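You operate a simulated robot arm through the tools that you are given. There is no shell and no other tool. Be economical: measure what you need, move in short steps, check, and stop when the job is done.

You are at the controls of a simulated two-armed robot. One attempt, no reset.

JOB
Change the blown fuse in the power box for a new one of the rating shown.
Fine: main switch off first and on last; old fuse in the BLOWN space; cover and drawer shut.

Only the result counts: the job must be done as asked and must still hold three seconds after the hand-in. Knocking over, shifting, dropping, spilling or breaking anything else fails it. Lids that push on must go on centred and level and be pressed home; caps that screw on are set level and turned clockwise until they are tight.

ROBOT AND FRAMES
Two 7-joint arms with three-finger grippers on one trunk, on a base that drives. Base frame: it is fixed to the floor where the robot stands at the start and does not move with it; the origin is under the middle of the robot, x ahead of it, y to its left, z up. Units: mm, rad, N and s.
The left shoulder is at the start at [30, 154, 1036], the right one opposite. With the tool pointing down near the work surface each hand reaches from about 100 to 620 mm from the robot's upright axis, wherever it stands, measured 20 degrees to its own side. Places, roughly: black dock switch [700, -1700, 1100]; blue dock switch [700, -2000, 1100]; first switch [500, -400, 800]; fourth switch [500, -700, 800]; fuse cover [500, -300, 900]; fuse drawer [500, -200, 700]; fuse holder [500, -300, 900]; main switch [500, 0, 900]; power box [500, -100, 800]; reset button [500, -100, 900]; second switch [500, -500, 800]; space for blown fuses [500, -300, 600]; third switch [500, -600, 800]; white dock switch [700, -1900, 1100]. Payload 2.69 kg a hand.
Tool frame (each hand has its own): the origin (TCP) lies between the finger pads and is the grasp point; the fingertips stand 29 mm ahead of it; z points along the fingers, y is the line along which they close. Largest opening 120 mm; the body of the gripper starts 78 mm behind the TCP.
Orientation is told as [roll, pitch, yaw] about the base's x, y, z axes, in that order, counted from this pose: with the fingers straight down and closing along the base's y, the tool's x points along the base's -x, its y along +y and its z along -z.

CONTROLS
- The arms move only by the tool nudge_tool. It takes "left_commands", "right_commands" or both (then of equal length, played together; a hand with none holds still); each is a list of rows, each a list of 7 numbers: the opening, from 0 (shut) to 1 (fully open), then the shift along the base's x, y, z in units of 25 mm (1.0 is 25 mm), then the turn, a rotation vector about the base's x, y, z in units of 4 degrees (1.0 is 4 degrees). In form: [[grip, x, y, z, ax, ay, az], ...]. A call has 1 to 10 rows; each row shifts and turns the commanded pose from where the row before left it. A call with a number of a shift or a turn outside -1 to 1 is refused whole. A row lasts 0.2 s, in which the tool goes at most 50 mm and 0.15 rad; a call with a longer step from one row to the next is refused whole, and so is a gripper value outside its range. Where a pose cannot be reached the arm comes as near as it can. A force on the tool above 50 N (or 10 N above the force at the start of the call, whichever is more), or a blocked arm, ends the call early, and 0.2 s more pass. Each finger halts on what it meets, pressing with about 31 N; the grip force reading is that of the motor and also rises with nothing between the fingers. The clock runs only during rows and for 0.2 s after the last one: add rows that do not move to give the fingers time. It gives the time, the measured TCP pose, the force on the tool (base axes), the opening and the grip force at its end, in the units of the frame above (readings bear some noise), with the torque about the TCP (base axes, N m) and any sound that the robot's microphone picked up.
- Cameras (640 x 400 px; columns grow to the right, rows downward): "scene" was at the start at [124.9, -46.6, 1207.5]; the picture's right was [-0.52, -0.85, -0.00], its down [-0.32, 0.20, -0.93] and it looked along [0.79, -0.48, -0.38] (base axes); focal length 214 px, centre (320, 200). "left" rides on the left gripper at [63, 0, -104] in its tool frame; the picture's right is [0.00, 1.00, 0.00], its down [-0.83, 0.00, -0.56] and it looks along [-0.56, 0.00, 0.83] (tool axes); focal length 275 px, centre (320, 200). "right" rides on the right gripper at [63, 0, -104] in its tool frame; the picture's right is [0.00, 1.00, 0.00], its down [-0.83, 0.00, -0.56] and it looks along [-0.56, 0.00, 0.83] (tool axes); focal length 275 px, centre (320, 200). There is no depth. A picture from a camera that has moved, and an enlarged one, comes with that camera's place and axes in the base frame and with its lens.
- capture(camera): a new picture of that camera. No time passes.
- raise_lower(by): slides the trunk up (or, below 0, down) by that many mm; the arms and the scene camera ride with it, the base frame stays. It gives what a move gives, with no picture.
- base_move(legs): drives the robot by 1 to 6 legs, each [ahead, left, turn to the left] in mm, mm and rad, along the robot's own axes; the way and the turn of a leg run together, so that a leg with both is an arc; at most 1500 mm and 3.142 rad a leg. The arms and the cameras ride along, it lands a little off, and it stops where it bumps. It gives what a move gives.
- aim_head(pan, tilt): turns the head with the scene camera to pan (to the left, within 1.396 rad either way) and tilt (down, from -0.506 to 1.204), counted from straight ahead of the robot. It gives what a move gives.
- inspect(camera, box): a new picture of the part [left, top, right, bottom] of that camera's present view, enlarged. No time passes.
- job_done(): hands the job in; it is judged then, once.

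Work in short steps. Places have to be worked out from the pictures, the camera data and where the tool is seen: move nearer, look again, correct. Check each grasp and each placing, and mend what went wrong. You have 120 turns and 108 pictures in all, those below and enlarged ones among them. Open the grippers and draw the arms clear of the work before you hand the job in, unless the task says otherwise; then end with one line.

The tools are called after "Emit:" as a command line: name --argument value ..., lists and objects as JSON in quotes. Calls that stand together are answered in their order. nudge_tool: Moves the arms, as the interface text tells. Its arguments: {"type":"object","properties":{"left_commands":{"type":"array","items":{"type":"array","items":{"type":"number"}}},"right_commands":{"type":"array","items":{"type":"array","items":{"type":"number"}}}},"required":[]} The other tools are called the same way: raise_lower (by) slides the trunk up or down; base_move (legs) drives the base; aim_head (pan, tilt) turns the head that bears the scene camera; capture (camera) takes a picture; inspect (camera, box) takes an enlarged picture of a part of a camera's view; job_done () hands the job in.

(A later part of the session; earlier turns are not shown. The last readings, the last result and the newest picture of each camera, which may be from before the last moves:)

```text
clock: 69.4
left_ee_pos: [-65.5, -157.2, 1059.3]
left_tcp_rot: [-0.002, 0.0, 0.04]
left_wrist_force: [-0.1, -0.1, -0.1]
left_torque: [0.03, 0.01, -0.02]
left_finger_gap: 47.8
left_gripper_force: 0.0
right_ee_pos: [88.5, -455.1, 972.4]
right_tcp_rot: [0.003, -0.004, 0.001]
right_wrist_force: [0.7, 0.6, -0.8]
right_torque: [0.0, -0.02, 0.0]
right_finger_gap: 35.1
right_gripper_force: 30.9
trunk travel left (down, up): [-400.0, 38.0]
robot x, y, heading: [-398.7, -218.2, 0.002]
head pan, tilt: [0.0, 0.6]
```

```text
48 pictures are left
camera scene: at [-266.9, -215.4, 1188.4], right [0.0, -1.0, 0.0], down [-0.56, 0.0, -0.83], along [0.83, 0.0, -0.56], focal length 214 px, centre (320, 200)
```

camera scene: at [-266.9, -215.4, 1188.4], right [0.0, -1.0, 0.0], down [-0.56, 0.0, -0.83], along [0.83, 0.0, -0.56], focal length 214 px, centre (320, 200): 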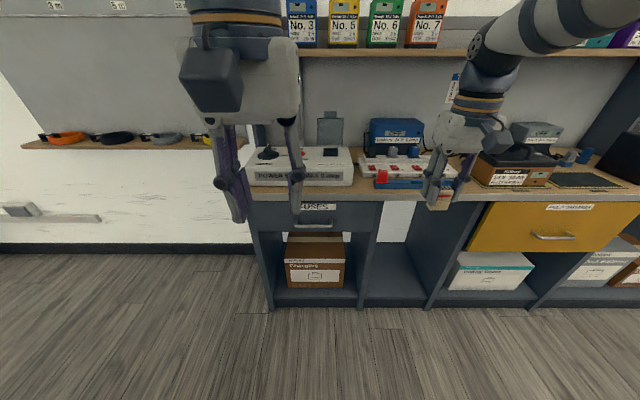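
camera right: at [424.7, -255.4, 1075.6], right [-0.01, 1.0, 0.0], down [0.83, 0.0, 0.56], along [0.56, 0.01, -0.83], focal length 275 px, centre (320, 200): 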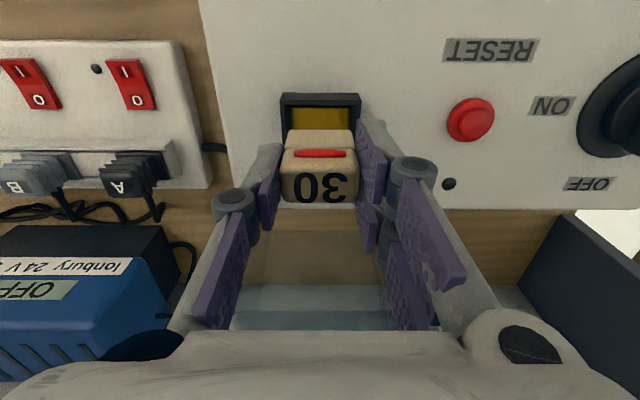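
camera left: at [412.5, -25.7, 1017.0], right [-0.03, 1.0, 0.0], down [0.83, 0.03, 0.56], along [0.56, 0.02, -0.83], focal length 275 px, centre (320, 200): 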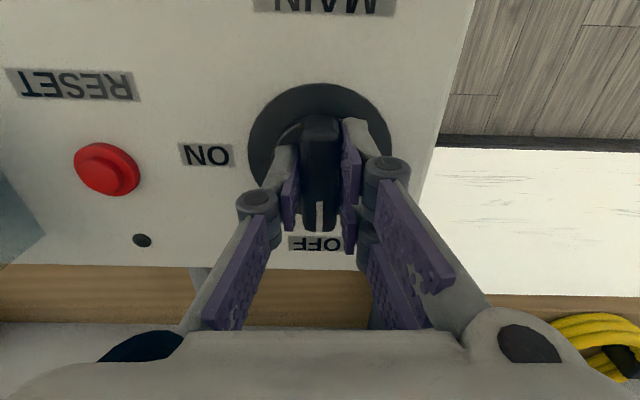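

The lid still stands open behind. I lower the trunk 250 mm, and begin turning the left hand so its fingers point forward and close vertically on the drawer handle.

Emit:
raise_lower --by -250

Emit:
nudge_tool --left_commands '[[0.6, 0.9, 0, 0, 0, 0, -0.57], [0.6, 0.9, 0, 0, 0, 0, 0], [0.6, 0.9, 0, 0, 1, -1, -1], [0.6, 0.9, 0, 0, 1, -1, -1], [0.6, 0.9, 0, 0, 1, -1, -1], [0.6, 0.9, 0, 0, 1, -1, -1], [0.6, 0.5, 0, 0, 1, -1, -1], [0.6, 0, 0, 0, 1, -1, -1]]'

Emit:
nudge_tool --left_commands '[[0.6, 0, 0, 0, 1, -1, -1], [0.6, 0, 0, 0, 1, -1, -1], [0.6, 0, 0, 0, 1, -1, -1], [0.6, 0, 0, 0, 1, -1, -1], [0.6, 0, 0, -0.3, 1, -1, -1], [0.6, 0, 0, -0.5, 1, -1, -1], [0.6, 0, 0, -0.5, 1, -1, -1], [0.6, 0, 0, -0.5, 1, -1, -1], [0.6, 0, 0, -0.5, 1, -1, -1], [0.6, 0, 0, -0.5, 1, -1, -1]]'

Emit:
capture --camera "left"

```text
clock: 72.0
left_ee_pos: [-64.5, -156.9, 809.5]
left_tcp_rot: [-0.001, -0.003, 0.039]
left_wrist_force: [0.7, 0.2, 0.8]
left_torque: [0.01, -0.01, 0.02]
left_finger_gap: 47.9
left_gripper_force: 0.0
right_ee_pos: [94.1, -454.9, 582.6]
right_tcp_rot: [0.001, 0.317, -0.001]
right_wrist_force: [-0.4, 0.7, -0.7]
right_torque: [0.0, 0.0, 0.01]
right_finger_gap: 35.1
right_gripper_force: 31.5
trunk travel left (down, up): [-150.0, 288.0]
robot x, y, heading: [-400.5, -217.5, 0.004]
head pan, tilt: [0.0, 0.6]
```

```text
clock: 73.8
left_ee_pos: [84.7, -156.2, 809.1]
left_tcp_rot: [0.513, -0.305, -0.514]
left_wrist_force: [0.2, 0.9, 0.3]
left_torque: [0.01, -0.04, -0.01]
left_finger_gap: 72.0
left_gripper_force: 0.1
right_ee_pos: [94.3, -455.2, 582.0]
right_tcp_rot: [0.003, 0.317, -0.001]
right_wrist_force: [0.0, -0.2, -0.6]
right_torque: [-0.05, -0.01, 0.04]
right_finger_gap: 35.2
right_gripper_force: 31.1
trunk travel left (down, up): [-150.0, 288.0]
robot x, y, heading: [-403.2, -218.5, 0.001]
head pan, tilt: [0.0, 0.6]
```

```text
clock: 76.0
left_ee_pos: [83.3, -157.3, 739.0]
left_tcp_rot: [1.473, -0.089, -1.476]
left_wrist_force: [-0.5, -0.6, -0.2]
left_torque: [0.0, 0.0, 0.02]
left_finger_gap: 71.7
left_gripper_force: 0.1
right_ee_pos: [94.8, -454.9, 581.8]
right_tcp_rot: [0.001, 0.316, -0.001]
right_wrist_force: [-0.7, 0.7, -1.4]
right_torque: [0.01, 0.0, 0.01]
right_finger_gap: 34.9
right_gripper_force: 30.2
trunk travel left (down, up): [-150.0, 288.0]
robot x, y, heading: [-398.5, -218.7, 0.006]
head pan, tilt: [0.0, 0.6]
```

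```text
47 pictures are left
camera left: at [-26.2, -103.9, 744.8], right [0.09, 0.09, 0.99], down [-0.47, -0.87, 0.12], along [0.88, -0.48, -0.03], focal length 275 px, centre (320, 200)
```

left: 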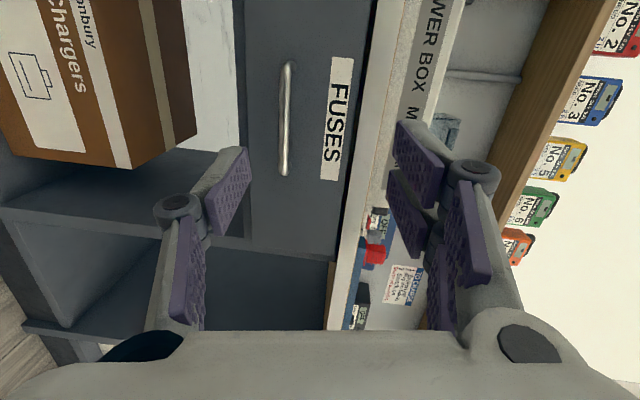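

The handle reads about (312,-182,681). I finish the turn, align y and z and approach to x≈245.

Emit:
nudge_tool --left_commands '[[0.6, 0.5, -0.1, -0.3, 1, -1, -1], [0.6, 0.8, -0.15, -0.3, 0.31, -0.31, -0.31], [0.6, 0.9, -0.15, -0.3, 0, 0, 0], [0.6, 0.9, -0.15, -0.3, 0, 0, 0], [0.6, 0.9, -0.15, -0.3, 0, 0, 0], [0.6, 0.9, -0.15, -0.3, 0, 0, 0], [0.6, 0.9, -0.15, -0.3, 0, 0, 0], [0.6, 0.7, 0, -0.2, 0, 0, 0], [0.6, 0, 0, 0, 0, 0, 0]]'

Emit:
capture --camera "left"

Emit:
capture --camera "scene"

```text
clock: 78.0
left_ee_pos: [245.8, -182.9, 682.7]
left_tcp_rot: [1.57, 0.0, -1.572]
left_wrist_force: [1.0, 0.0, -1.4]
left_torque: [-0.02, 0.02, 0.02]
left_finger_gap: 71.9
left_gripper_force: 0.0
right_ee_pos: [94.6, -454.5, 582.1]
right_tcp_rot: [0.001, 0.318, -0.001]
right_wrist_force: [-0.5, -0.6, -0.3]
right_torque: [0.0, -0.01, -0.01]
right_finger_gap: 34.9
right_gripper_force: 30.7
trunk travel left (down, up): [-150.0, 288.0]
robot x, y, heading: [-398.5, -217.0, 0.008]
head pan, tilt: [0.0, 0.6]
```

```text
46 pictures are left
camera left: at [141.7, -119.4, 682.9], right [0.0, 0.0, 1.0], down [-0.56, -0.83, 0.0], along [0.83, -0.56, 0.0], focal length 275 px, centre (320, 200)
```

left: 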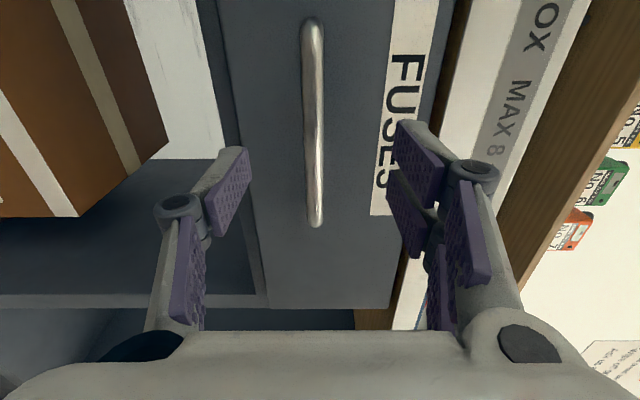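

```text
45 pictures are left
camera scene: at [-176.6, -215.0, 919.7], right [0.0, -1.0, 0.0], down [-0.56, 0.0, -0.83], along [0.83, 0.0, -0.56], focal length 214 px, centre (320, 200)
```

scene: 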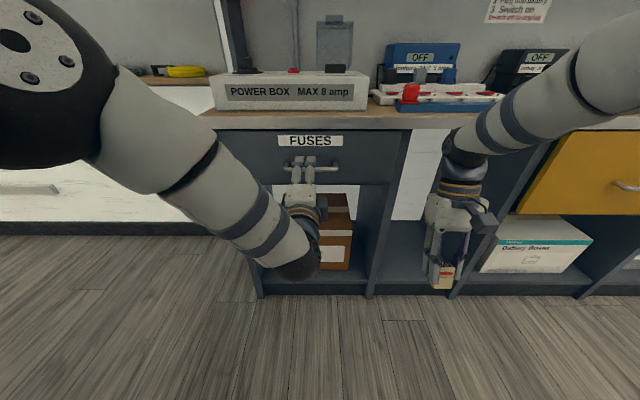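

Aligned; the bar is at z≈678, x≈312. I advance to x≈300, lower 4 mm and close on the bar.

Emit:
nudge_tool --left_commands '[[0.55, 0.7, 0, -0.16, 0, 0, 0], [0.5, 0.7, 0, 0, 0, 0, 0], [0.5, 0.75, 0, 0, 0, 0, 0], [0, 0, 0, 0, 0, 0, 0], [0, 0, 0, 0, 0, 0, 0], [0, 0, 0, 0, 0, 0, 0]]'

Emit:
capture --camera "left"

```text
clock: 79.4
left_ee_pos: [299.8, -182.3, 677.5]
left_tcp_rot: [1.569, -0.001, -1.572]
left_wrist_force: [1.5, -0.3, 1.9]
left_torque: [0.03, -0.03, -0.08]
left_finger_gap: 11.9
left_gripper_force: 39.0
right_ee_pos: [94.3, -455.6, 583.2]
right_tcp_rot: [0.002, 0.318, -0.001]
right_wrist_force: [-0.2, -0.9, -0.3]
right_torque: [-0.01, -0.03, 0.0]
right_finger_gap: 35.0
right_gripper_force: 31.4
trunk travel left (down, up): [-150.0, 288.0]
robot x, y, heading: [-401.7, -219.9, 0.007]
head pan, tilt: [0.0, 0.6]
```

```text
44 pictures are left
camera left: at [195.5, -119.7, 678.7], right [0.0, 0.0, 1.0], down [-0.56, -0.83, 0.0], along [0.83, -0.56, 0.0], focal length 275 px, centre (320, 200)
```

left: 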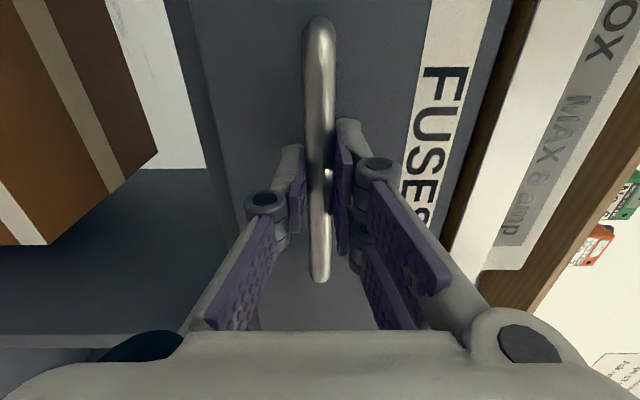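

The handle is held (12 mm). I pull the drawer out about 190 mm.

Emit:
nudge_tool --left_commands '[[0, -0.4, 0, 0, 0, 0, 0], [0, -0.7, 0, 0, 0, 0, 0], [0, -0.9, 0, 0, 0, 0, 0], [0, -0.9, 0, 0, 0, 0, 0], [0, -0.9, 0, 0, 0, 0, 0], [0, -0.9, 0, 0, 0, 0, 0], [0, -0.9, 0, 0, 0, 0, 0], [0, -0.9, 0, 0, 0, 0, 0], [0, -0.8, 0, 0, 0, 0, 0], [0, -0.3, 0, 0, 0, 0, 0]]'

Emit:
aim_head --pan 0.0 --tilt 0.85

Emit:
capture --camera "scene"

```text
clock: 81.6
left_ee_pos: [109.1, -182.5, 677.7]
left_tcp_rot: [1.571, 0.001, -1.571]
left_wrist_force: [1.3, -13.4, 0.6]
left_torque: [0.1, -0.05, 0.57]
left_finger_gap: 11.8
left_gripper_force: 39.0
right_ee_pos: [94.3, -455.2, 582.3]
right_tcp_rot: [0.003, 0.317, 0.001]
right_wrist_force: [0.0, -0.6, -0.3]
right_torque: [0.0, 0.0, -0.03]
right_finger_gap: 35.0
right_gripper_force: 30.8
trunk travel left (down, up): [-150.0, 288.0]
robot x, y, heading: [-396.1, -214.6, 0.005]
head pan, tilt: [0.0, 0.6]
```

```text
clock: 82.3
left_ee_pos: [109.5, -184.1, 677.9]
left_tcp_rot: [1.57, 0.0, -1.573]
left_wrist_force: [-1.5, -14.4, 2.0]
left_torque: [0.02, -0.04, -0.41]
left_finger_gap: 11.7
left_gripper_force: 39.4
right_ee_pos: [94.6, -455.5, 581.7]
right_tcp_rot: [0.003, 0.317, 0.0]
right_wrist_force: [0.7, -0.5, -0.1]
right_torque: [0.01, 0.01, -0.03]
right_finger_gap: 35.0
right_gripper_force: 31.1
trunk travel left (down, up): [-150.0, 288.0]
robot x, y, heading: [-401.6, -218.6, 0.003]
head pan, tilt: [0.0, 0.85]
```

```text
43 pictures are left
camera scene: at [-187.0, -215.9, 898.9], right [0.0, -1.0, 0.0], down [-0.75, 0.0, -0.66], along [0.66, 0.0, -0.75], focal length 214 px, centre (320, 200)
```

scene: 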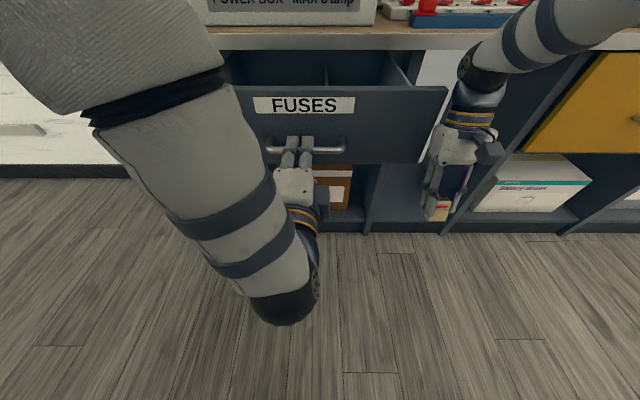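

The drawer is out about 190 mm. I release the handle, back off and raise the trunk to look in from above.

Emit:
nudge_tool --left_commands '[[0.5, 0, 0, 0, 0, 0, 0], [0.5, 0, 0, 0, 0, 0, 0], [0.5, -0.6, 0, 0, 0, 0, 0], [0.5, -0.9, 0, 0, 0, 0, 0], [0.5, -0.8, 0, 0, 0, 0, 0], [0.5, 0, 0, 0, 0, 0, 0]]'

Emit:
raise_lower --by 250

Emit:
capture --camera "scene"

```text
clock: 83.8
left_ee_pos: [50.9, -182.3, 677.0]
left_tcp_rot: [1.568, -0.002, -1.569]
left_wrist_force: [0.7, 0.7, -0.5]
left_torque: [-0.01, 0.01, -0.01]
left_finger_gap: 59.9
left_gripper_force: 0.0
right_ee_pos: [94.7, -455.7, 581.8]
right_tcp_rot: [0.002, 0.317, -0.001]
right_wrist_force: [0.1, -9.3, 1.3]
right_torque: [0.93, -0.08, -0.56]
right_finger_gap: 34.8
right_gripper_force: 31.1
trunk travel left (down, up): [-150.0, 288.0]
robot x, y, heading: [-401.9, -218.3, 0.007]
head pan, tilt: [0.0, 0.85]
```

```text
clock: 86.3
left_ee_pos: [52.3, -184.2, 927.4]
left_tcp_rot: [1.568, -0.001, -1.573]
left_wrist_force: [0.4, 0.0, 0.6]
left_torque: [-0.02, -0.02, -0.01]
left_finger_gap: 59.7
left_gripper_force: 0.0
right_ee_pos: [93.4, -455.6, 831.1]
right_tcp_rot: [0.002, 0.318, -0.001]
right_wrist_force: [-0.1, 0.3, -0.7]
right_torque: [0.02, 0.04, 0.01]
right_finger_gap: 35.2
right_gripper_force: 30.8
trunk travel left (down, up): [-400.0, 38.0]
robot x, y, heading: [-402.6, -215.4, -0.003]
head pan, tilt: [0.0, 0.85]
```

```text
42 pictures are left
camera scene: at [-276.9, -215.4, 1167.5], right [0.0, -1.0, 0.0], down [-0.75, 0.0, -0.66], along [0.66, 0.0, -0.75], focal length 214 px, centre (320, 200)
```

scene: 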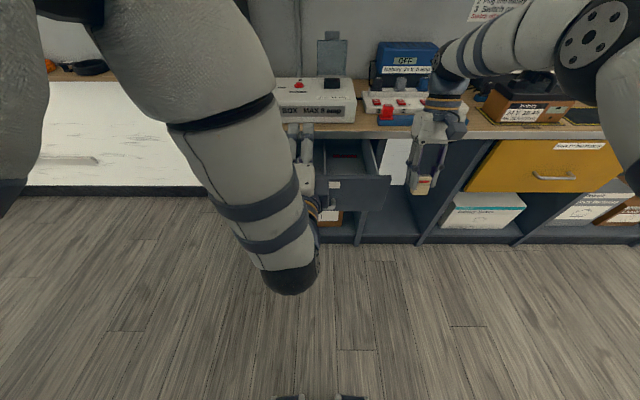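

I move the left arm aside, and bring the right hand over the drawer, straightening its tilt.

Emit:
nudge_tool --left_commands '[[0.5, -0.3, 0.8, 0, 0, 0, 0], [0.5, -0.3, 0.9, 0, 0, 0, 0], [0.5, 0, 0.9, 0, 0, 0, 0], [0.5, 0, 0.9, 0, 0, 0, 0], [0.5, 0, 0.9, 0, 0, 0, 0], [0.5, 0, 0.9, 0, 0, 0, 0], [0.5, 0, 0.9, 0, 0, 0, 0], [0.5, 0, 0.6, 0, 0, 0, 0]]' --right_commands '[[0.2, 0, 0, 1, 0, -1, 0], [0.2, 0, 0, 1, 0, -1, 0], [0.2, 0, 0.2, 1, 0, -1, 0], [0.2, 0, 0.5, 0.8, 0, -1, 0], [0.2, 0.2, 0.9, 0.5, 0, -0.55, 0], [0.2, 0.3, 0.9, 0, 0, 0, 0], [0.2, 0.5, 0.9, 0, 0, 0, 0], [0.2, 0.5, 0.9, 0, 0, 0, 0]]'

Emit:
nudge_tool --right_commands '[[0.2, 0.5, 1, 0, 0, 0, 0], [0.2, 0.5, 1, 0, 0, 0, 0], [0.2, 0.5, 1, 0, 0, 0, 0], [0.2, 0, 1, 0, 0, 0, 0], [0.2, 0, 0.8, 0, 0, 0, 0], [0.2, 0, 0, 0, 0, 0, 0]]'

Emit:
capture --camera "right"

Emit:
inspect --camera "scene" --box '[270, 60, 430, 220]'

```text
clock: 88.1
left_ee_pos: [45.6, -14.0, 921.1]
left_tcp_rot: [1.573, -0.002, -1.565]
left_wrist_force: [0.4, 0.0, 0.2]
left_torque: [0.02, -0.01, -0.02]
left_finger_gap: 60.0
left_gripper_force: 0.0
left hand out of reach, approached as far as the arm can: row 6, 7
right_ee_pos: [132.7, -346.8, 939.7]
right_tcp_rot: [0.002, 0.001, -0.001]
right_wrist_force: [0.6, 0.2, -0.5]
right_torque: [-0.04, 0.0, -0.02]
right_finger_gap: 35.0
right_gripper_force: 31.2
trunk travel left (down, up): [-400.0, 38.0]
robot x, y, heading: [-403.1, -216.1, 0.004]
head pan, tilt: [0.0, 0.85]
```

```text
clock: 89.5
left_ee_pos: [45.9, -15.9, 922.8]
left_tcp_rot: [1.573, 0.0, -1.565]
left_wrist_force: [0.0, -0.5, 0.5]
left_torque: [-0.05, -0.02, 0.01]
left_finger_gap: 59.8
left_gripper_force: 0.0
right_ee_pos: [142.3, -242.7, 934.7]
right_tcp_rot: [0.001, 0.002, 0.0]
right_wrist_force: [-0.8, 0.5, -0.8]
right_torque: [0.0, -0.02, 0.01]
right_finger_gap: 35.2
right_gripper_force: 31.2
right hand out of reach, approached as far as the arm can: row 3, 4, 5
trunk travel left (down, up): [-400.0, 38.0]
robot x, y, heading: [-401.3, -220.6, 0.004]
head pan, tilt: [0.0, 0.85]
```

```text
41 pictures are left
camera right: at [79.0, -243.7, 1037.9], right [0.0, 1.0, 0.0], down [0.83, 0.0, 0.56], along [0.56, 0.0, -0.83], focal length 275 px, centre (320, 200)
```

right: 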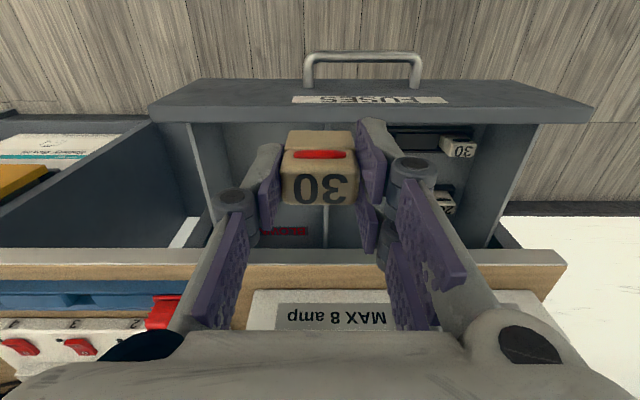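

```text
2.50 times, centred on (350, 140) of scene
camera zoom: at [-277.2, -215.4, 1167.6], right [0.0, -1.0, 0.0], down [-0.75, 0.0, -0.66], along [0.66, 0.0, -0.75], focal length 536 px, centre (245, 350)
```

zoom: 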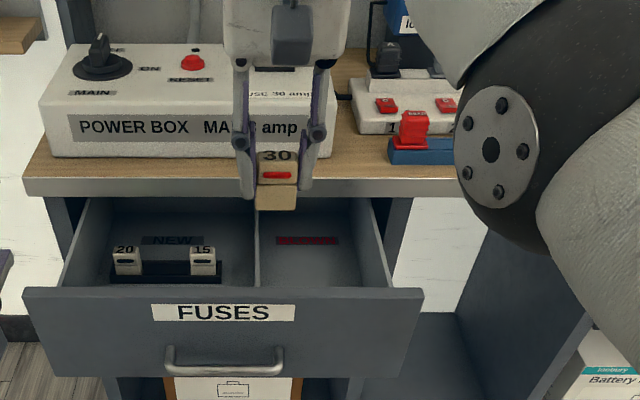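

The drawer has a NEW side (+y) and a red-labelled side (-y). I move the held fuse aside to the right over the BLOWN half and zoom in on the new ones.

Emit:
nudge_tool --right_commands '[[0.2, 0, -0.7, 0, 0, 0, 0], [0.2, 0, -0.7, 0, 0, 0, 0], [0.2, 0, -0.6, 0, 0, 0, 0], [0.2, 0, 0, 0, 0, 0, 0]]'

Emit:
inspect --camera "right" --box '[280, 90, 600, 290]'

Emit:
inspect --camera "scene" --box '[280, 130, 380, 190]'

```text
clock: 90.5
left_ee_pos: [45.9, -15.5, 923.1]
left_tcp_rot: [1.574, 0.0, -1.567]
left_wrist_force: [0.4, -0.6, -0.4]
left_torque: [-0.01, -0.02, 0.0]
left_finger_gap: 59.9
left_gripper_force: 0.1
right_ee_pos: [156.2, -289.1, 937.9]
right_tcp_rot: [0.003, 0.003, 0.001]
right_wrist_force: [0.1, -0.3, -0.4]
right_torque: [0.01, 0.01, -0.01]
right_finger_gap: 35.2
right_gripper_force: 31.5
right hand out of reach, approached as far as the arm can: row 1, 2, 3
trunk travel left (down, up): [-400.0, 38.0]
robot x, y, heading: [-403.4, -220.8, -0.0]
head pan, tilt: [0.0, 0.85]
```

```text
2.00 times, centred on (440, 190) of right
camera zoom: at [92.6, -288.9, 1040.6], right [-0.01, 1.0, 0.0], down [0.83, 0.0, 0.55], along [0.55, 0.0, -0.83], focal length 551 px, centre (80, 220)
```

zoom: 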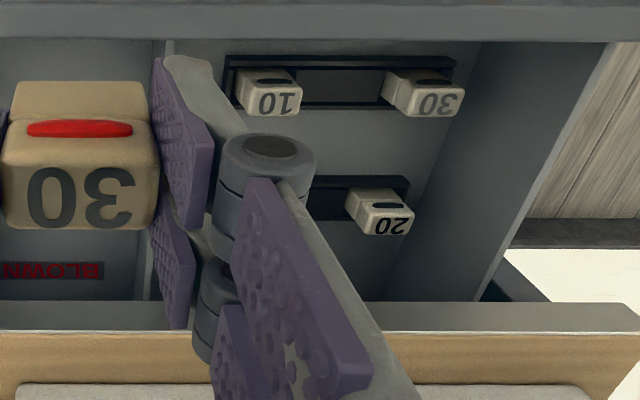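

```text
6.40 times, centred on (330, 160) of scene
camera zoom: at [-277.1, -215.3, 1167.5], right [0.0, -1.0, 0.0], down [-0.75, 0.0, -0.66], along [0.66, 0.0, -0.75], focal length 1373 px, centre (256, 456)
```

zoom: 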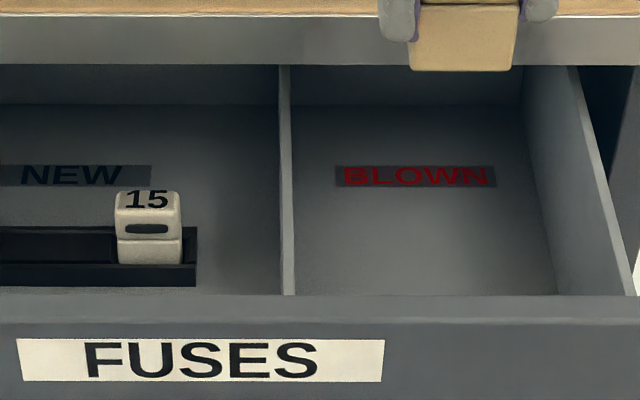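

The trays read: front row "10" and "30" (the new 30 near (216,-63), top z≈704), back row "15" and "20"; BLOWN is the -y compartment, roughly y -232…-375. I drive 130 mm forward so the right arm reaches in.

Emit:
base_move --legs '[[130, 0, 0]]'

Emit:
nudge_tool --right_commands '[[0.2, -0.5, -0.1, 0, 0, 0, 0], [0.2, -0.7, -0.1, 0, 0, 0, 0], [0.2, -0.7, -0.1, -0.2, 0, 0, 0], [0.2, -0.5, 0, -0.5, 0, 0, 0], [0.2, 0, 0, -0.8, 0, 0, 0], [0.2, 0, 0, -0.8, 0, 0, 0], [0.2, 0, 0, 0, 0, 0, 0]]'

Emit:
capture --camera "right"

```text
clock: 91.8
left_ee_pos: [175.9, -14.3, 922.4]
left_tcp_rot: [1.573, -0.001, -1.564]
left_wrist_force: [-0.1, 0.4, 0.3]
left_torque: [-0.02, -0.05, 0.02]
left_finger_gap: 60.1
left_gripper_force: 0.1
right_ee_pos: [287.0, -286.4, 937.2]
right_tcp_rot: [0.001, 0.004, 0.003]
right_wrist_force: [0.7, 0.0, -1.0]
right_torque: [-0.01, 0.02, -0.01]
right_finger_gap: 35.1
right_gripper_force: 31.2
trunk travel left (down, up): [-400.0, 38.0]
robot x, y, heading: [-272.5, -219.6, 0.003]
head pan, tilt: [0.0, 0.85]
```

```text
clock: 93.4
left_ee_pos: [173.7, -14.9, 922.7]
left_tcp_rot: [1.572, 0.001, -1.564]
left_wrist_force: [0.3, 0.0, -0.1]
left_torque: [0.0, -0.03, -0.01]
left_finger_gap: 60.2
left_gripper_force: 0.0
right_ee_pos: [293.4, -281.1, 887.9]
right_tcp_rot: [-0.001, 0.006, 0.001]
right_wrist_force: [0.2, -0.5, 0.0]
right_torque: [0.02, 0.02, 0.0]
right_finger_gap: 35.1
right_gripper_force: 31.2
right hand out of reach, approached as far as the arm can: row 1, 2, 3, 4, 5
trunk travel left (down, up): [-400.0, 38.0]
robot x, y, heading: [-272.8, -214.8, 0.002]
head pan, tilt: [0.0, 0.85]
```

```text
37 pictures are left
camera right: at [229.4, -281.8, 991.6], right [-0.01, 1.0, 0.0], down [0.83, 0.0, 0.55], along [0.55, 0.0, -0.83], focal length 275 px, centre (320, 200)
```

right: 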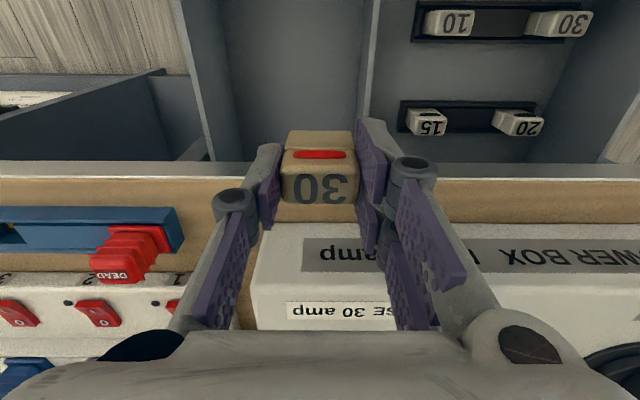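

Inward of its shoulder the right arm can't reach; it works out to its own side. By comparing views the fuse tops are nearer z≈675, the new 30 at about (230,-49). I drive 120 mm left, then move the old fuse over the BLOWN compartment.

Emit:
base_move --legs '[[0, 120, 0]]'

Emit:
nudge_tool --right_commands '[[0.2, 0, -0.8, 0, 0, 0, 0], [0.2, 0, -0.9, 0, 0, 0, 0], [0.2, -0.2, -0.9, 0, 0, 0, 0], [0.2, -0.3, -0.9, 0, 0, 0, 0], [0.2, -0.3, -0.9, 0, 0, 0, 0], [0.2, -0.3, -0.9, 0, 0, 0, 0], [0.2, -0.2, -0.1, 0, 0, 0, 0], [0.2, 0, 0, 0, 0, 0, 0]]'

Emit:
capture --camera "right"

```text
clock: 95.0
left_ee_pos: [173.3, 104.7, 922.7]
left_tcp_rot: [1.572, -0.002, -1.564]
left_wrist_force: [0.5, 0.2, 0.6]
left_torque: [0.01, 0.02, 0.0]
left_finger_gap: 60.0
left_gripper_force: 0.1
right_ee_pos: [291.9, -160.4, 888.8]
right_tcp_rot: [0.001, 0.007, 0.004]
right_wrist_force: [0.4, 0.3, -0.8]
right_torque: [-0.06, -0.01, -0.02]
right_finger_gap: 35.4
right_gripper_force: 31.4
trunk travel left (down, up): [-400.0, 38.0]
robot x, y, heading: [-271.6, -96.7, 0.01]
head pan, tilt: [0.0, 0.85]
```

```text
clock: 96.8
left_ee_pos: [173.5, 106.7, 921.6]
left_tcp_rot: [1.573, -0.001, -1.564]
left_wrist_force: [0.0, -0.3, -0.7]
left_torque: [-0.03, 0.01, -0.01]
left_finger_gap: 59.9
left_gripper_force: 0.1
right_ee_pos: [313.4, -289.4, 895.7]
right_tcp_rot: [0.0, 0.008, 0.002]
right_wrist_force: [-0.5, -1.0, -1.6]
right_torque: [0.02, -0.02, -0.02]
right_finger_gap: 35.0
right_gripper_force: 30.6
right hand out of reach, approached as far as the arm can: row 1, 2, 3, 4, 5, 6, 7
trunk travel left (down, up): [-400.0, 38.0]
robot x, y, heading: [-267.8, -96.4, 0.009]
head pan, tilt: [0.0, 0.85]
```

```text
36 pictures are left
camera right: at [249.3, -290.7, 999.0], right [-0.01, 1.0, 0.0], down [0.84, 0.01, 0.55], along [0.55, 0.0, -0.84], focal length 275 px, centre (320, 200)
```

right: 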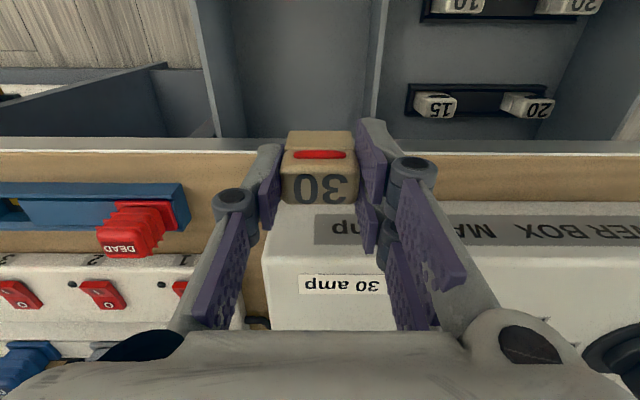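

The right arm still stops short; I look at its posture from the head.

Emit:
aim_head --pan -0.5 --tilt 0.6

Emit:
capture --camera "scene"

```text
clock: 97.7
left_ee_pos: [173.6, 103.9, 922.4]
left_tcp_rot: [1.572, -0.001, -1.564]
left_wrist_force: [-0.5, 0.1, 0.0]
left_torque: [-0.05, -0.01, -0.01]
left_finger_gap: 60.0
left_gripper_force: 0.0
right_ee_pos: [311.6, -289.3, 896.1]
right_tcp_rot: [0.0, 0.008, 0.003]
right_wrist_force: [-0.2, -0.9, -0.7]
right_torque: [-0.01, 0.02, 0.02]
right_finger_gap: 35.2
right_gripper_force: 31.2
trunk travel left (down, up): [-400.0, 38.0]
robot x, y, heading: [-273.3, -100.6, 0.009]
head pan, tilt: [-0.499, 0.6]
```

```text
35 pictures are left
camera scene: at [-148.5, -137.8, 1188.4], right [-0.47, -0.88, 0.0], down [-0.5, 0.27, -0.82], along [0.73, -0.39, -0.57], focal length 214 px, centre (320, 200)
```

scene: 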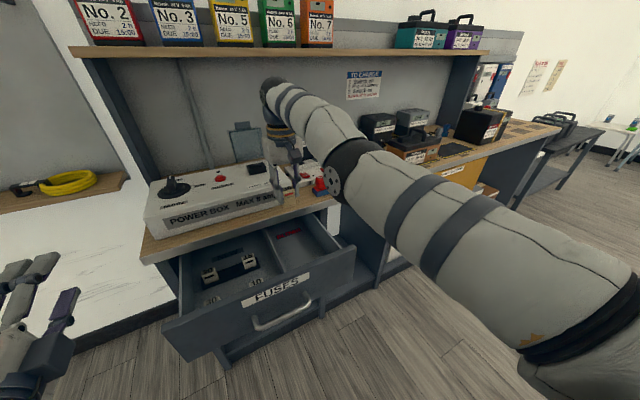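

The arm is stretched straight, so the solver is stuck at a singular posture. I try a sideways and backward move in small steps to bend the elbow.

Emit:
nudge_tool --right_commands '[[0.2, -0.3, -0.8, 0.3, 0, 0, 0], [0.2, -0.3, -0.8, 0.3, 0, 0, 0], [0.2, -0.3, -0.8, 0.3, 0, 0, 0], [0.2, -0.5, -0.8, 0, 0, 0, 0], [0.2, -0.6, -0.8, 0, 0, 0, 0], [0.2, -0.8, -0.5, 0, 0, 0, 0], [0.2, -0.8, 0, 0, 0, 0, 0], [0.2, -0.8, 0, 0, 0, 0, 0]]'

```text
clock: 99.5
left_ee_pos: [174.2, 104.7, 921.3]
left_tcp_rot: [1.571, 0.001, -1.564]
left_wrist_force: [0.7, 0.4, -0.3]
left_torque: [0.01, 0.05, -0.01]
left_finger_gap: 59.9
left_gripper_force: 0.0
right_ee_pos: [298.4, -412.0, 934.0]
right_tcp_rot: [0.001, 0.005, 0.002]
right_wrist_force: [0.4, -0.2, -0.2]
right_torque: [-0.04, 0.0, -0.01]
right_finger_gap: 34.9
right_gripper_force: 31.1
right hand out of reach, approached as far as the arm can: row 1, 2, 3, 4, 5, 6, 7, 8
trunk travel left (down, up): [-400.0, 38.0]
robot x, y, heading: [-271.2, -96.8, 0.006]
head pan, tilt: [-0.499, 0.6]
```

Sideways doesn't help; the wrist seems limited because the forearm slopes upward, so going lower should free it. I drive back 80 mm so the hand is well in front of the counter and lower it.

Emit:
base_move --legs '[[-80, 0, 0]]'

Emit:
nudge_tool --right_commands '[[0.2, 0, 0, -0.5, 0, 0, 0], [0.2, 0, 0, -0.8, 0, 0, 0], [0.2, 0, 0, -0.8, 0, 0, 0], [0.2, 0, 0, -0.8, 0, 0, 0], [0.2, -0.5, 0, -0.5, 0, 0, 0], [0.2, -0.5, 0, 0, 0, 0, 0]]'

```text
clock: 100.6
left_ee_pos: [93.5, 105.5, 922.5]
left_tcp_rot: [1.575, 0.002, -1.563]
left_wrist_force: [0.2, 0.2, -1.0]
left_torque: [0.0, 0.04, 0.01]
left_finger_gap: 60.1
left_gripper_force: 0.0
right_ee_pos: [217.5, -410.6, 934.0]
right_tcp_rot: [0.002, 0.006, 0.003]
right_wrist_force: [-0.8, 0.6, -0.2]
right_torque: [0.02, 0.0, 0.03]
right_finger_gap: 34.9
right_gripper_force: 30.9
trunk travel left (down, up): [-400.0, 38.0]
robot x, y, heading: [-356.5, -99.4, 0.006]
head pan, tilt: [-0.499, 0.6]
```

```text
clock: 102.0
left_ee_pos: [94.7, 103.3, 922.3]
left_tcp_rot: [1.572, 0.0, -1.563]
left_wrist_force: [0.4, -0.3, 0.9]
left_torque: [0.01, -0.03, -0.02]
left_finger_gap: 60.2
left_gripper_force: 0.0
right_ee_pos: [228.4, -417.1, 850.8]
right_tcp_rot: [0.002, 0.007, 0.005]
right_wrist_force: [-0.5, -0.5, -1.0]
right_torque: [-0.02, -0.01, 0.01]
right_finger_gap: 35.3
right_gripper_force: 30.7
right hand out of reach, approached as far as the arm can: row 2, 3, 5, 6
trunk travel left (down, up): [-400.0, 38.0]
robot x, y, heading: [-352.2, -98.2, 0.009]
head pan, tilt: [-0.499, 0.6]
```

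Still stuck on its outer limit. I test whether tilting the fingers forward frees it, then pull back.

Emit:
nudge_tool --right_commands '[[0.2, 0, 0, 0.3, 0, -1, 0], [0.2, 0, 0, 0.3, 0, -1, 0], [0.2, 0, 0, 0.3, 0, -1, 0], [0.2, 0, 0, 0, 0, -1, 0], [0.2, -0.5, 0, 0, 0, -1, 0], [0.2, -0.5, 0, 0, 0, 0, 0], [0.2, -0.5, 0, 0, 0, 0, 0], [0.2, -0.5, 0, 0, 0, 0, 0]]'

Emit:
capture --camera "scene"

```text
clock: 103.8
left_ee_pos: [93.9, 105.1, 923.4]
left_tcp_rot: [1.574, 0.0, -1.562]
left_wrist_force: [0.1, 0.8, 0.5]
left_torque: [-0.03, -0.01, -0.01]
left_finger_gap: 59.8
left_gripper_force: 0.0
right_ee_pos: [298.1, -437.9, 882.6]
right_tcp_rot: [0.0, -0.343, 0.003]
right_wrist_force: [-0.2, 1.0, 0.1]
right_torque: [-0.01, 0.0, 0.02]
right_finger_gap: 35.2
right_gripper_force: 30.7
right hand out of reach, approached as far as the arm can: row 1, 2, 3, 4, 5, 6, 7, 8
trunk travel left (down, up): [-400.0, 38.0]
robot x, y, heading: [-354.9, -96.8, 0.004]
head pan, tilt: [-0.499, 0.6]
```

```text
34 pictures are left
camera scene: at [-228.8, -138.4, 1188.4], right [-0.47, -0.88, 0.0], down [-0.5, 0.27, -0.83], along [0.73, -0.39, -0.56], focal length 214 px, centre (320, 200)
```

scene: 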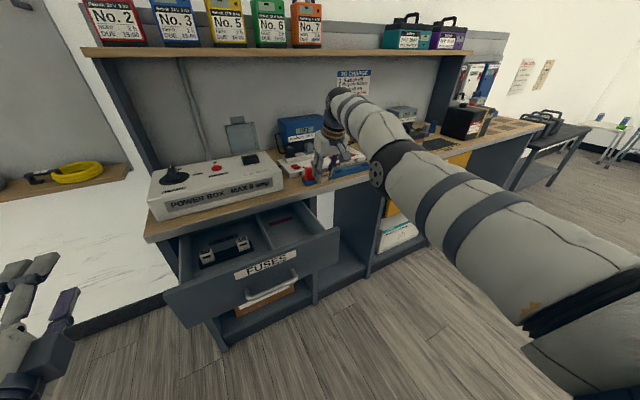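

The arm is straight and the solver won't bend it, but it still moves along its sphere, and the base gives x and y. So I set the tool upright again, then use the base to bring the old fuse over the BLOWN compartment.

Emit:
nudge_tool --right_commands '[[0.2, -0.6, 0, -0.1, 0, 1, 0], [0.2, -0.6, 0, -0.1, 0, 1, 0], [0.2, -0.6, 0, -0.1, 0, 1, 0], [0.2, -0.6, 0, 0, 0, 1, 0], [0.2, -0.6, 0, 0, 0, 1, 0], [0.2, -0.6, 0, 0, 0, 0, 0]]'

```text
clock: 105.2
left_ee_pos: [94.4, 105.1, 922.1]
left_tcp_rot: [1.574, 0.0, -1.564]
left_wrist_force: [-0.4, 0.2, -0.5]
left_torque: [0.01, 0.03, -0.01]
left_finger_gap: 60.1
left_gripper_force: 0.1
right_ee_pos: [222.6, -440.2, 877.7]
right_tcp_rot: [0.002, 0.011, 0.003]
right_wrist_force: [-0.7, -0.6, -0.6]
right_torque: [0.01, 0.0, 0.01]
right_finger_gap: 35.4
right_gripper_force: 30.9
right hand out of reach, approached as far as the arm can: row 6
trunk travel left (down, up): [-400.0, 38.0]
robot x, y, heading: [-350.5, -99.9, 0.003]
head pan, tilt: [-0.499, 0.6]
```

Upright again, and fewer refusals. I drive 33 mm forward and 142 mm left to put the fuse over the BLOWN space, then look.

Emit:
base_move --legs '[[33, 142, 0]]'

Emit:
capture --camera "right"

```text
clock: 106.9
left_ee_pos: [126.6, 246.6, 922.8]
left_tcp_rot: [1.572, -0.001, -1.564]
left_wrist_force: [1.2, 0.5, -0.9]
left_torque: [0.01, -0.01, -0.01]
left_finger_gap: 60.1
left_gripper_force: 0.1
right_ee_pos: [254.2, -297.9, 877.8]
right_tcp_rot: [0.001, 0.009, 0.001]
right_wrist_force: [0.2, -0.3, -0.1]
right_torque: [-0.06, 0.0, -0.01]
right_finger_gap: 35.2
right_gripper_force: 31.4
trunk travel left (down, up): [-400.0, 38.0]
robot x, y, heading: [-316.5, 44.0, 0.005]
head pan, tilt: [-0.499, 0.6]
```

```text
33 pictures are left
camera right: at [190.7, -298.9, 981.1], right [-0.01, 1.0, 0.0], down [0.84, 0.01, 0.55], along [0.55, 0.01, -0.84], focal length 275 px, centre (320, 200)
```

right: 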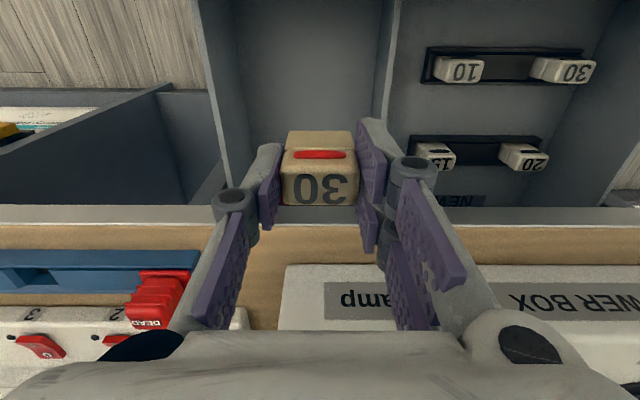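

Well placed over the compartment. I lower along the arm, first 140 mm.

Emit:
nudge_tool --right_commands '[[0.2, 0, 0, -0.5, 0, 0, 0], [0.2, 0, 0, -0.6, 0, 0, 0], [0.2, 0, 0, -0.6, 0, 0, 0], [0.2, 0, 0, -0.6, 0, 0, 0], [0.2, 0, 0, -0.6, 0, 0, 0], [0.2, 0, 0, -0.6, 0, 0, 0], [0.2, 0, 0, -0.6, 0, 0, 0], [0.2, 0, 0, -0.6, 0, 0, 0], [0.2, 0, 0, -0.6, 0, 0, 0]]'

Emit:
capture --camera "right"

```text
clock: 108.9
left_ee_pos: [127.3, 246.0, 922.9]
left_tcp_rot: [1.573, 0.0, -1.565]
left_wrist_force: [-0.5, 0.0, -0.2]
left_torque: [0.0, 0.0, -0.02]
left_finger_gap: 59.8
left_gripper_force: 0.0
right_ee_pos: [253.1, -299.3, 744.7]
right_tcp_rot: [0.001, 0.01, 0.002]
right_wrist_force: [0.6, -0.5, 0.0]
right_torque: [0.02, 0.01, 0.01]
right_finger_gap: 35.1
right_gripper_force: 31.0
right hand out of reach, approached as far as the arm can: row 4, 9
trunk travel left (down, up): [-400.0, 38.0]
robot x, y, heading: [-321.5, 40.2, 0.009]
head pan, tilt: [-0.499, 0.6]
```

```text
32 pictures are left
camera right: at [190.2, -299.3, 848.6], right [-0.01, 1.0, 0.0], down [0.84, 0.0, 0.55], along [0.55, 0.01, -0.84], focal length 275 px, centre (320, 200)
```

right: 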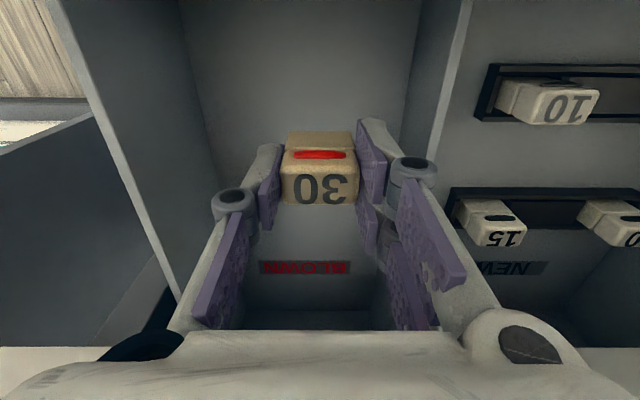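

Descending inside the compartment; "BLOWN" is visible ahead. I lower 45 mm more, slowly.

Emit:
nudge_tool --right_commands '[[0.2, 0, 0, -0.3, 0, 0, 0], [0.2, 0, 0, -0.3, 0, 0, 0], [0.2, 0, 0, -0.3, 0, 0, 0], [0.2, 0, 0, -0.3, 0, 0, 0], [0.2, 0, 0, -0.3, 0, 0, 0], [0.2, 0, 0, -0.3, 0, 0, 0]]'

Emit:
capture --camera "right"

```text
clock: 110.3
left_ee_pos: [125.8, 246.5, 922.3]
left_tcp_rot: [1.573, 0.001, -1.564]
left_wrist_force: [0.2, 0.1, -0.3]
left_torque: [0.02, -0.03, 0.01]
left_finger_gap: 60.0
left_gripper_force: 0.2
right_ee_pos: [247.6, -296.2, 702.3]
right_tcp_rot: [0.002, 0.008, 0.002]
right_wrist_force: [-0.3, 0.0, 0.2]
right_torque: [-0.01, -0.02, -0.04]
right_finger_gap: 34.8
right_gripper_force: 30.8
right hand out of reach, approached as far as the arm can: row 4
trunk travel left (down, up): [-400.0, 38.0]
robot x, y, heading: [-318.3, 40.7, 0.006]
head pan, tilt: [-0.499, 0.6]
```

```text
31 pictures are left
camera right: at [184.3, -297.5, 805.2], right [-0.01, 1.0, 0.0], down [0.84, 0.0, 0.55], along [0.55, 0.01, -0.84], focal length 275 px, centre (320, 200)
```

right: 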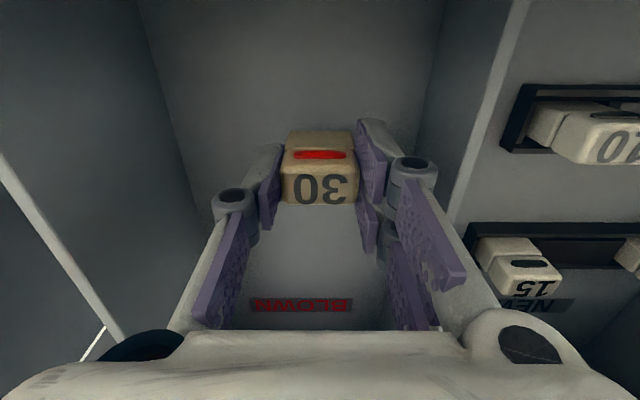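

Still above the floor. Lower in finer steps.

Emit:
nudge_tool --right_commands '[[0.2, 0, 0, -0.2, 0, 0, 0], [0.2, 0, 0, -0.2, 0, 0, 0], [0.2, 0, 0, -0.15, 0, 0, 0], [0.2, 0, 0, -0.15, 0, 0, 0], [0.2, 0, 0, -0.15, 0, 0, 0], [0.2, 0, 0, -0.15, 0, 0, 0]]'

Emit:
capture --camera "right"

```text
clock: 111.7
left_ee_pos: [124.9, 246.6, 923.9]
left_tcp_rot: [1.576, -0.001, -1.564]
left_wrist_force: [0.4, 0.2, -0.5]
left_torque: [-0.03, 0.02, 0.0]
left_finger_gap: 60.0
left_gripper_force: 0.0
right_ee_pos: [242.6, -294.3, 682.4]
right_tcp_rot: [0.0, -0.002, 0.003]
right_wrist_force: [0.7, -1.3, 31.0]
right_torque: [-0.08, -0.15, -0.02]
right_finger_gap: 35.8
right_gripper_force: 31.1
right hand out of reach, approached as far as the arm can: row 1, 3
trunk travel left (down, up): [-400.0, 38.0]
robot x, y, heading: [-322.2, 43.0, 0.007]
head pan, tilt: [-0.499, 0.6]
```

```text
30 pictures are left
camera right: at [179.2, -295.8, 786.0], right [-0.01, 1.0, 0.0], down [0.83, 0.01, 0.56], along [0.56, 0.0, -0.83], focal length 275 px, centre (320, 200)
```

right: 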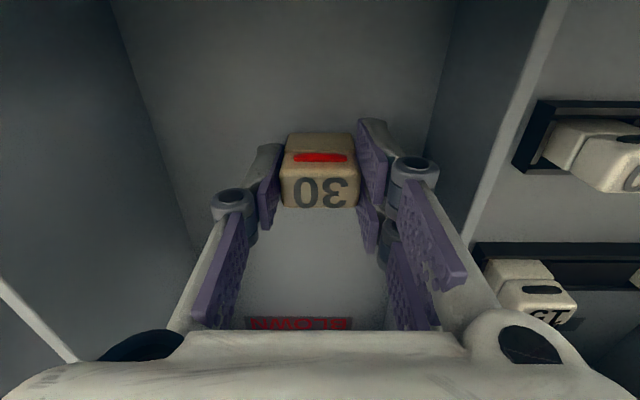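

The fuse touches the floor (31 N up at z≈682). I ease up a hair, open, then rise.

Emit:
nudge_tool --right_commands '[[0.2, 0, 0, 0.08, 0, 0, 0], [0.4, 0, 0, 0, 0, 0, 0], [0.6, 0, 0, 0, 0, 0, 0], [0.6, 0, 0, 0.2, 0, 0, 0], [0.6, 0, 0, 0.5, 0, 0, 0], [0.6, 0, 0, 0.8, 0, 0, 0], [0.6, 0, 0, 0.8, 0, 0, 0]]'

Emit:
nudge_tool --right_commands '[[0.6, 0, 0, 0.8, 0, 0, 0], [0.6, 0, 0, 0.8, 0, 0, 0], [0.6, 0, 0, 0.8, 0, 0, 0], [0.6, -0.3, 0, 0.8, 0, 0, 0], [0.6, -0.3, 0, 0.8, 0, 0, 0]]'

Emit:
capture --camera "right"

```text
clock: 113.3
left_ee_pos: [126.6, 246.4, 921.9]
left_tcp_rot: [1.572, 0.0, -1.564]
left_wrist_force: [0.2, 0.3, 0.0]
left_torque: [-0.02, 0.02, -0.05]
left_finger_gap: 59.9
left_gripper_force: 0.1
right_ee_pos: [242.7, -295.2, 737.0]
right_tcp_rot: [0.002, 0.01, 0.002]
right_wrist_force: [-0.3, 0.2, -1.1]
right_torque: [-0.01, -0.01, 0.04]
right_finger_gap: 72.1
right_gripper_force: 0.0
trunk travel left (down, up): [-400.0, 38.0]
robot x, y, heading: [-322.8, 42.7, 0.01]
head pan, tilt: [-0.499, 0.6]
```

```text
clock: 114.5
left_ee_pos: [125.9, 247.2, 922.9]
left_tcp_rot: [1.573, 0.0, -1.565]
left_wrist_force: [-0.1, 0.1, 0.6]
left_torque: [0.01, 0.01, 0.0]
left_finger_gap: 60.3
left_gripper_force: 0.1
right_ee_pos: [227.6, -295.8, 837.8]
right_tcp_rot: [0.001, 0.007, 0.002]
right_wrist_force: [0.3, 0.5, -0.5]
right_torque: [0.0, -0.01, 0.02]
right_finger_gap: 72.1
right_gripper_force: 0.0
trunk travel left (down, up): [-400.0, 38.0]
robot x, y, heading: [-318.9, 43.9, 0.007]
head pan, tilt: [-0.499, 0.6]
```

```text
29 pictures are left
camera right: at [165.3, -296.1, 940.9], right [-0.01, 1.0, 0.0], down [0.84, 0.01, 0.55], along [0.55, 0.0, -0.84], focal length 275 px, centre (320, 200)
```

right: 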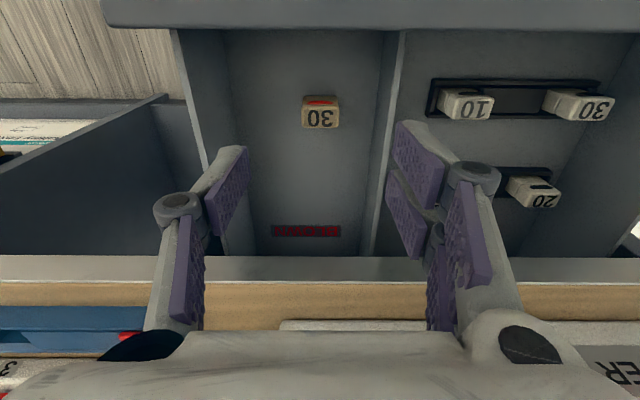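

The old fuse stands in the BLOWN compartment and the right arm has come free. The new 30 is at about (231,-47). I drive 249 mm left to bring the hand over it.

Emit:
base_move --legs '[[0, 249, 0]]'

Emit:
capture --camera "right"

```text
clock: 117.0
left_ee_pos: [125.9, 494.8, 923.5]
left_tcp_rot: [1.573, 0.002, -1.566]
left_wrist_force: [0.7, 1.2, 0.5]
left_torque: [0.04, 0.01, -0.02]
left_finger_gap: 60.0
left_gripper_force: 0.1
right_ee_pos: [227.4, -47.4, 836.1]
right_tcp_rot: [0.001, 0.007, 0.002]
right_wrist_force: [0.1, 0.4, 0.0]
right_torque: [0.01, 0.02, 0.01]
right_finger_gap: 72.0
right_gripper_force: 0.1
trunk travel left (down, up): [-400.0, 38.0]
robot x, y, heading: [-321.6, 289.8, 0.007]
head pan, tilt: [-0.499, 0.6]
```

```text
28 pictures are left
camera right: at [163.7, -47.9, 940.6], right [0.0, 1.0, 0.0], down [0.84, 0.0, 0.55], along [0.55, 0.0, -0.84], focal length 275 px, centre (320, 200)
```

right: 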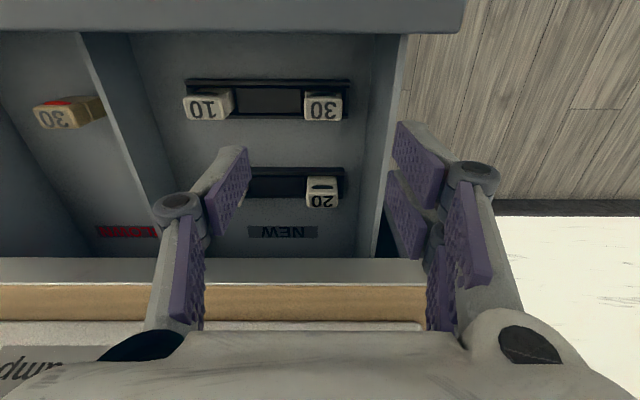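

The new 30's top centre is at about (232,-45.5); the drawer's +y wall is near y≈3, so I enter with a narrow opening. I align and go down to z≈715 for a look.

Emit:
nudge_tool --right_commands '[[0.38, 0.2, 0, -0.4, 0, 0, 0], [0.38, 0, 0, -0.7, 0, 0, 0], [0.38, 0, 0, -0.8, 0, 0, 0], [0.38, 0, 0, -0.8, 0, 0, 0], [0.38, 0, 0, -0.8, 0, 0, 0], [0.38, 0, 0, -0.8, 0, 0, 0], [0.38, 0, 0, -0.5, 0, 0, 0], [0.38, 0, 0, 0, 0, 0, 0]]'

Emit:
capture --camera "right"

```text
clock: 118.8
left_ee_pos: [125.1, 495.8, 921.6]
left_tcp_rot: [1.573, -0.001, -1.567]
left_wrist_force: [0.1, -0.1, 0.8]
left_torque: [0.0, -0.02, 0.01]
left_finger_gap: 60.1
left_gripper_force: 0.1
right_ee_pos: [231.3, -46.3, 716.8]
right_tcp_rot: [0.003, 0.009, -0.001]
right_wrist_force: [0.0, 1.1, 0.1]
right_torque: [0.02, -0.01, 0.03]
right_finger_gap: 45.9
right_gripper_force: 0.0
trunk travel left (down, up): [-400.0, 38.0]
robot x, y, heading: [-320.0, 294.4, 0.002]
head pan, tilt: [-0.499, 0.6]
```

```text
27 pictures are left
camera right: at [168.6, -47.6, 820.5], right [0.0, 1.0, 0.0], down [0.84, 0.0, 0.55], along [0.55, 0.0, -0.84], focal length 275 px, centre (320, 200)
```

right: 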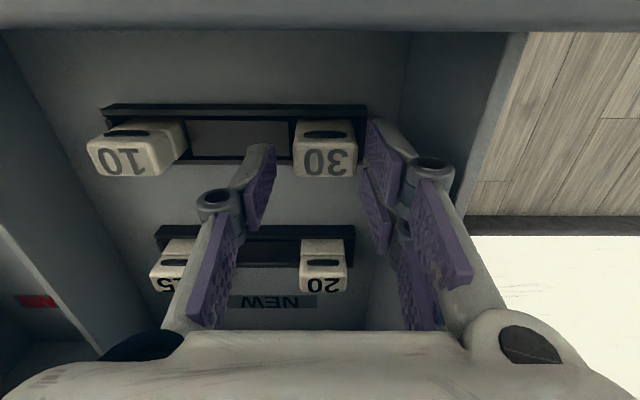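

Aligned. I go down the last 31 mm and close on the new fuse.

Emit:
nudge_tool --right_commands '[[0.38, 0, 0.05, -0.4, 0, 0, 0], [0.38, 0, 0, -0.4, 0, 0, 0], [0.38, 0, 0, -0.35, 0, 0, 0], [0.2, 0, 0, -0.05, 0, 0, 0], [0.2, 0, 0, 0, 0, 0, 0], [0.2, 0, 0, 0, 0, 0, 0]]'

Emit:
capture --camera "right"

```text
clock: 120.2
left_ee_pos: [125.2, 495.0, 922.8]
left_tcp_rot: [1.572, -0.001, -1.566]
left_wrist_force: [-0.3, 0.5, -0.5]
left_torque: [-0.01, -0.01, 0.02]
left_finger_gap: 59.7
left_gripper_force: 0.0
right_ee_pos: [231.7, -46.2, 687.9]
right_tcp_rot: [0.004, 0.007, 0.001]
right_wrist_force: [0.4, 1.3, 6.3]
right_torque: [0.06, -0.05, 0.0]
right_finger_gap: 35.1
right_gripper_force: 30.7
trunk travel left (down, up): [-400.0, 38.0]
robot x, y, heading: [-322.5, 293.1, 0.001]
head pan, tilt: [-0.499, 0.6]
```

```text
26 pictures are left
camera right: at [169.0, -46.6, 791.1], right [-0.01, 1.0, 0.0], down [0.84, 0.0, 0.55], along [0.55, 0.0, -0.84], focal length 275 px, centre (320, 200)
```

right: 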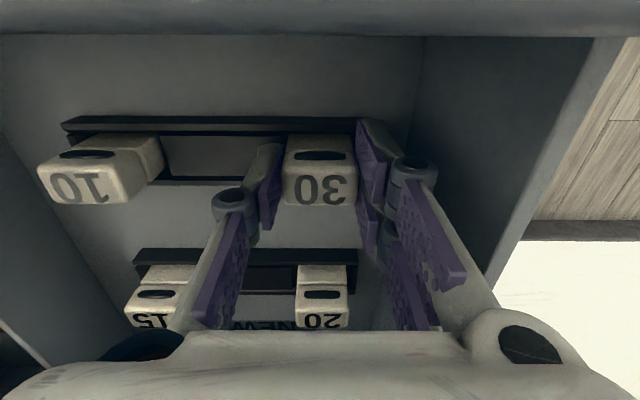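

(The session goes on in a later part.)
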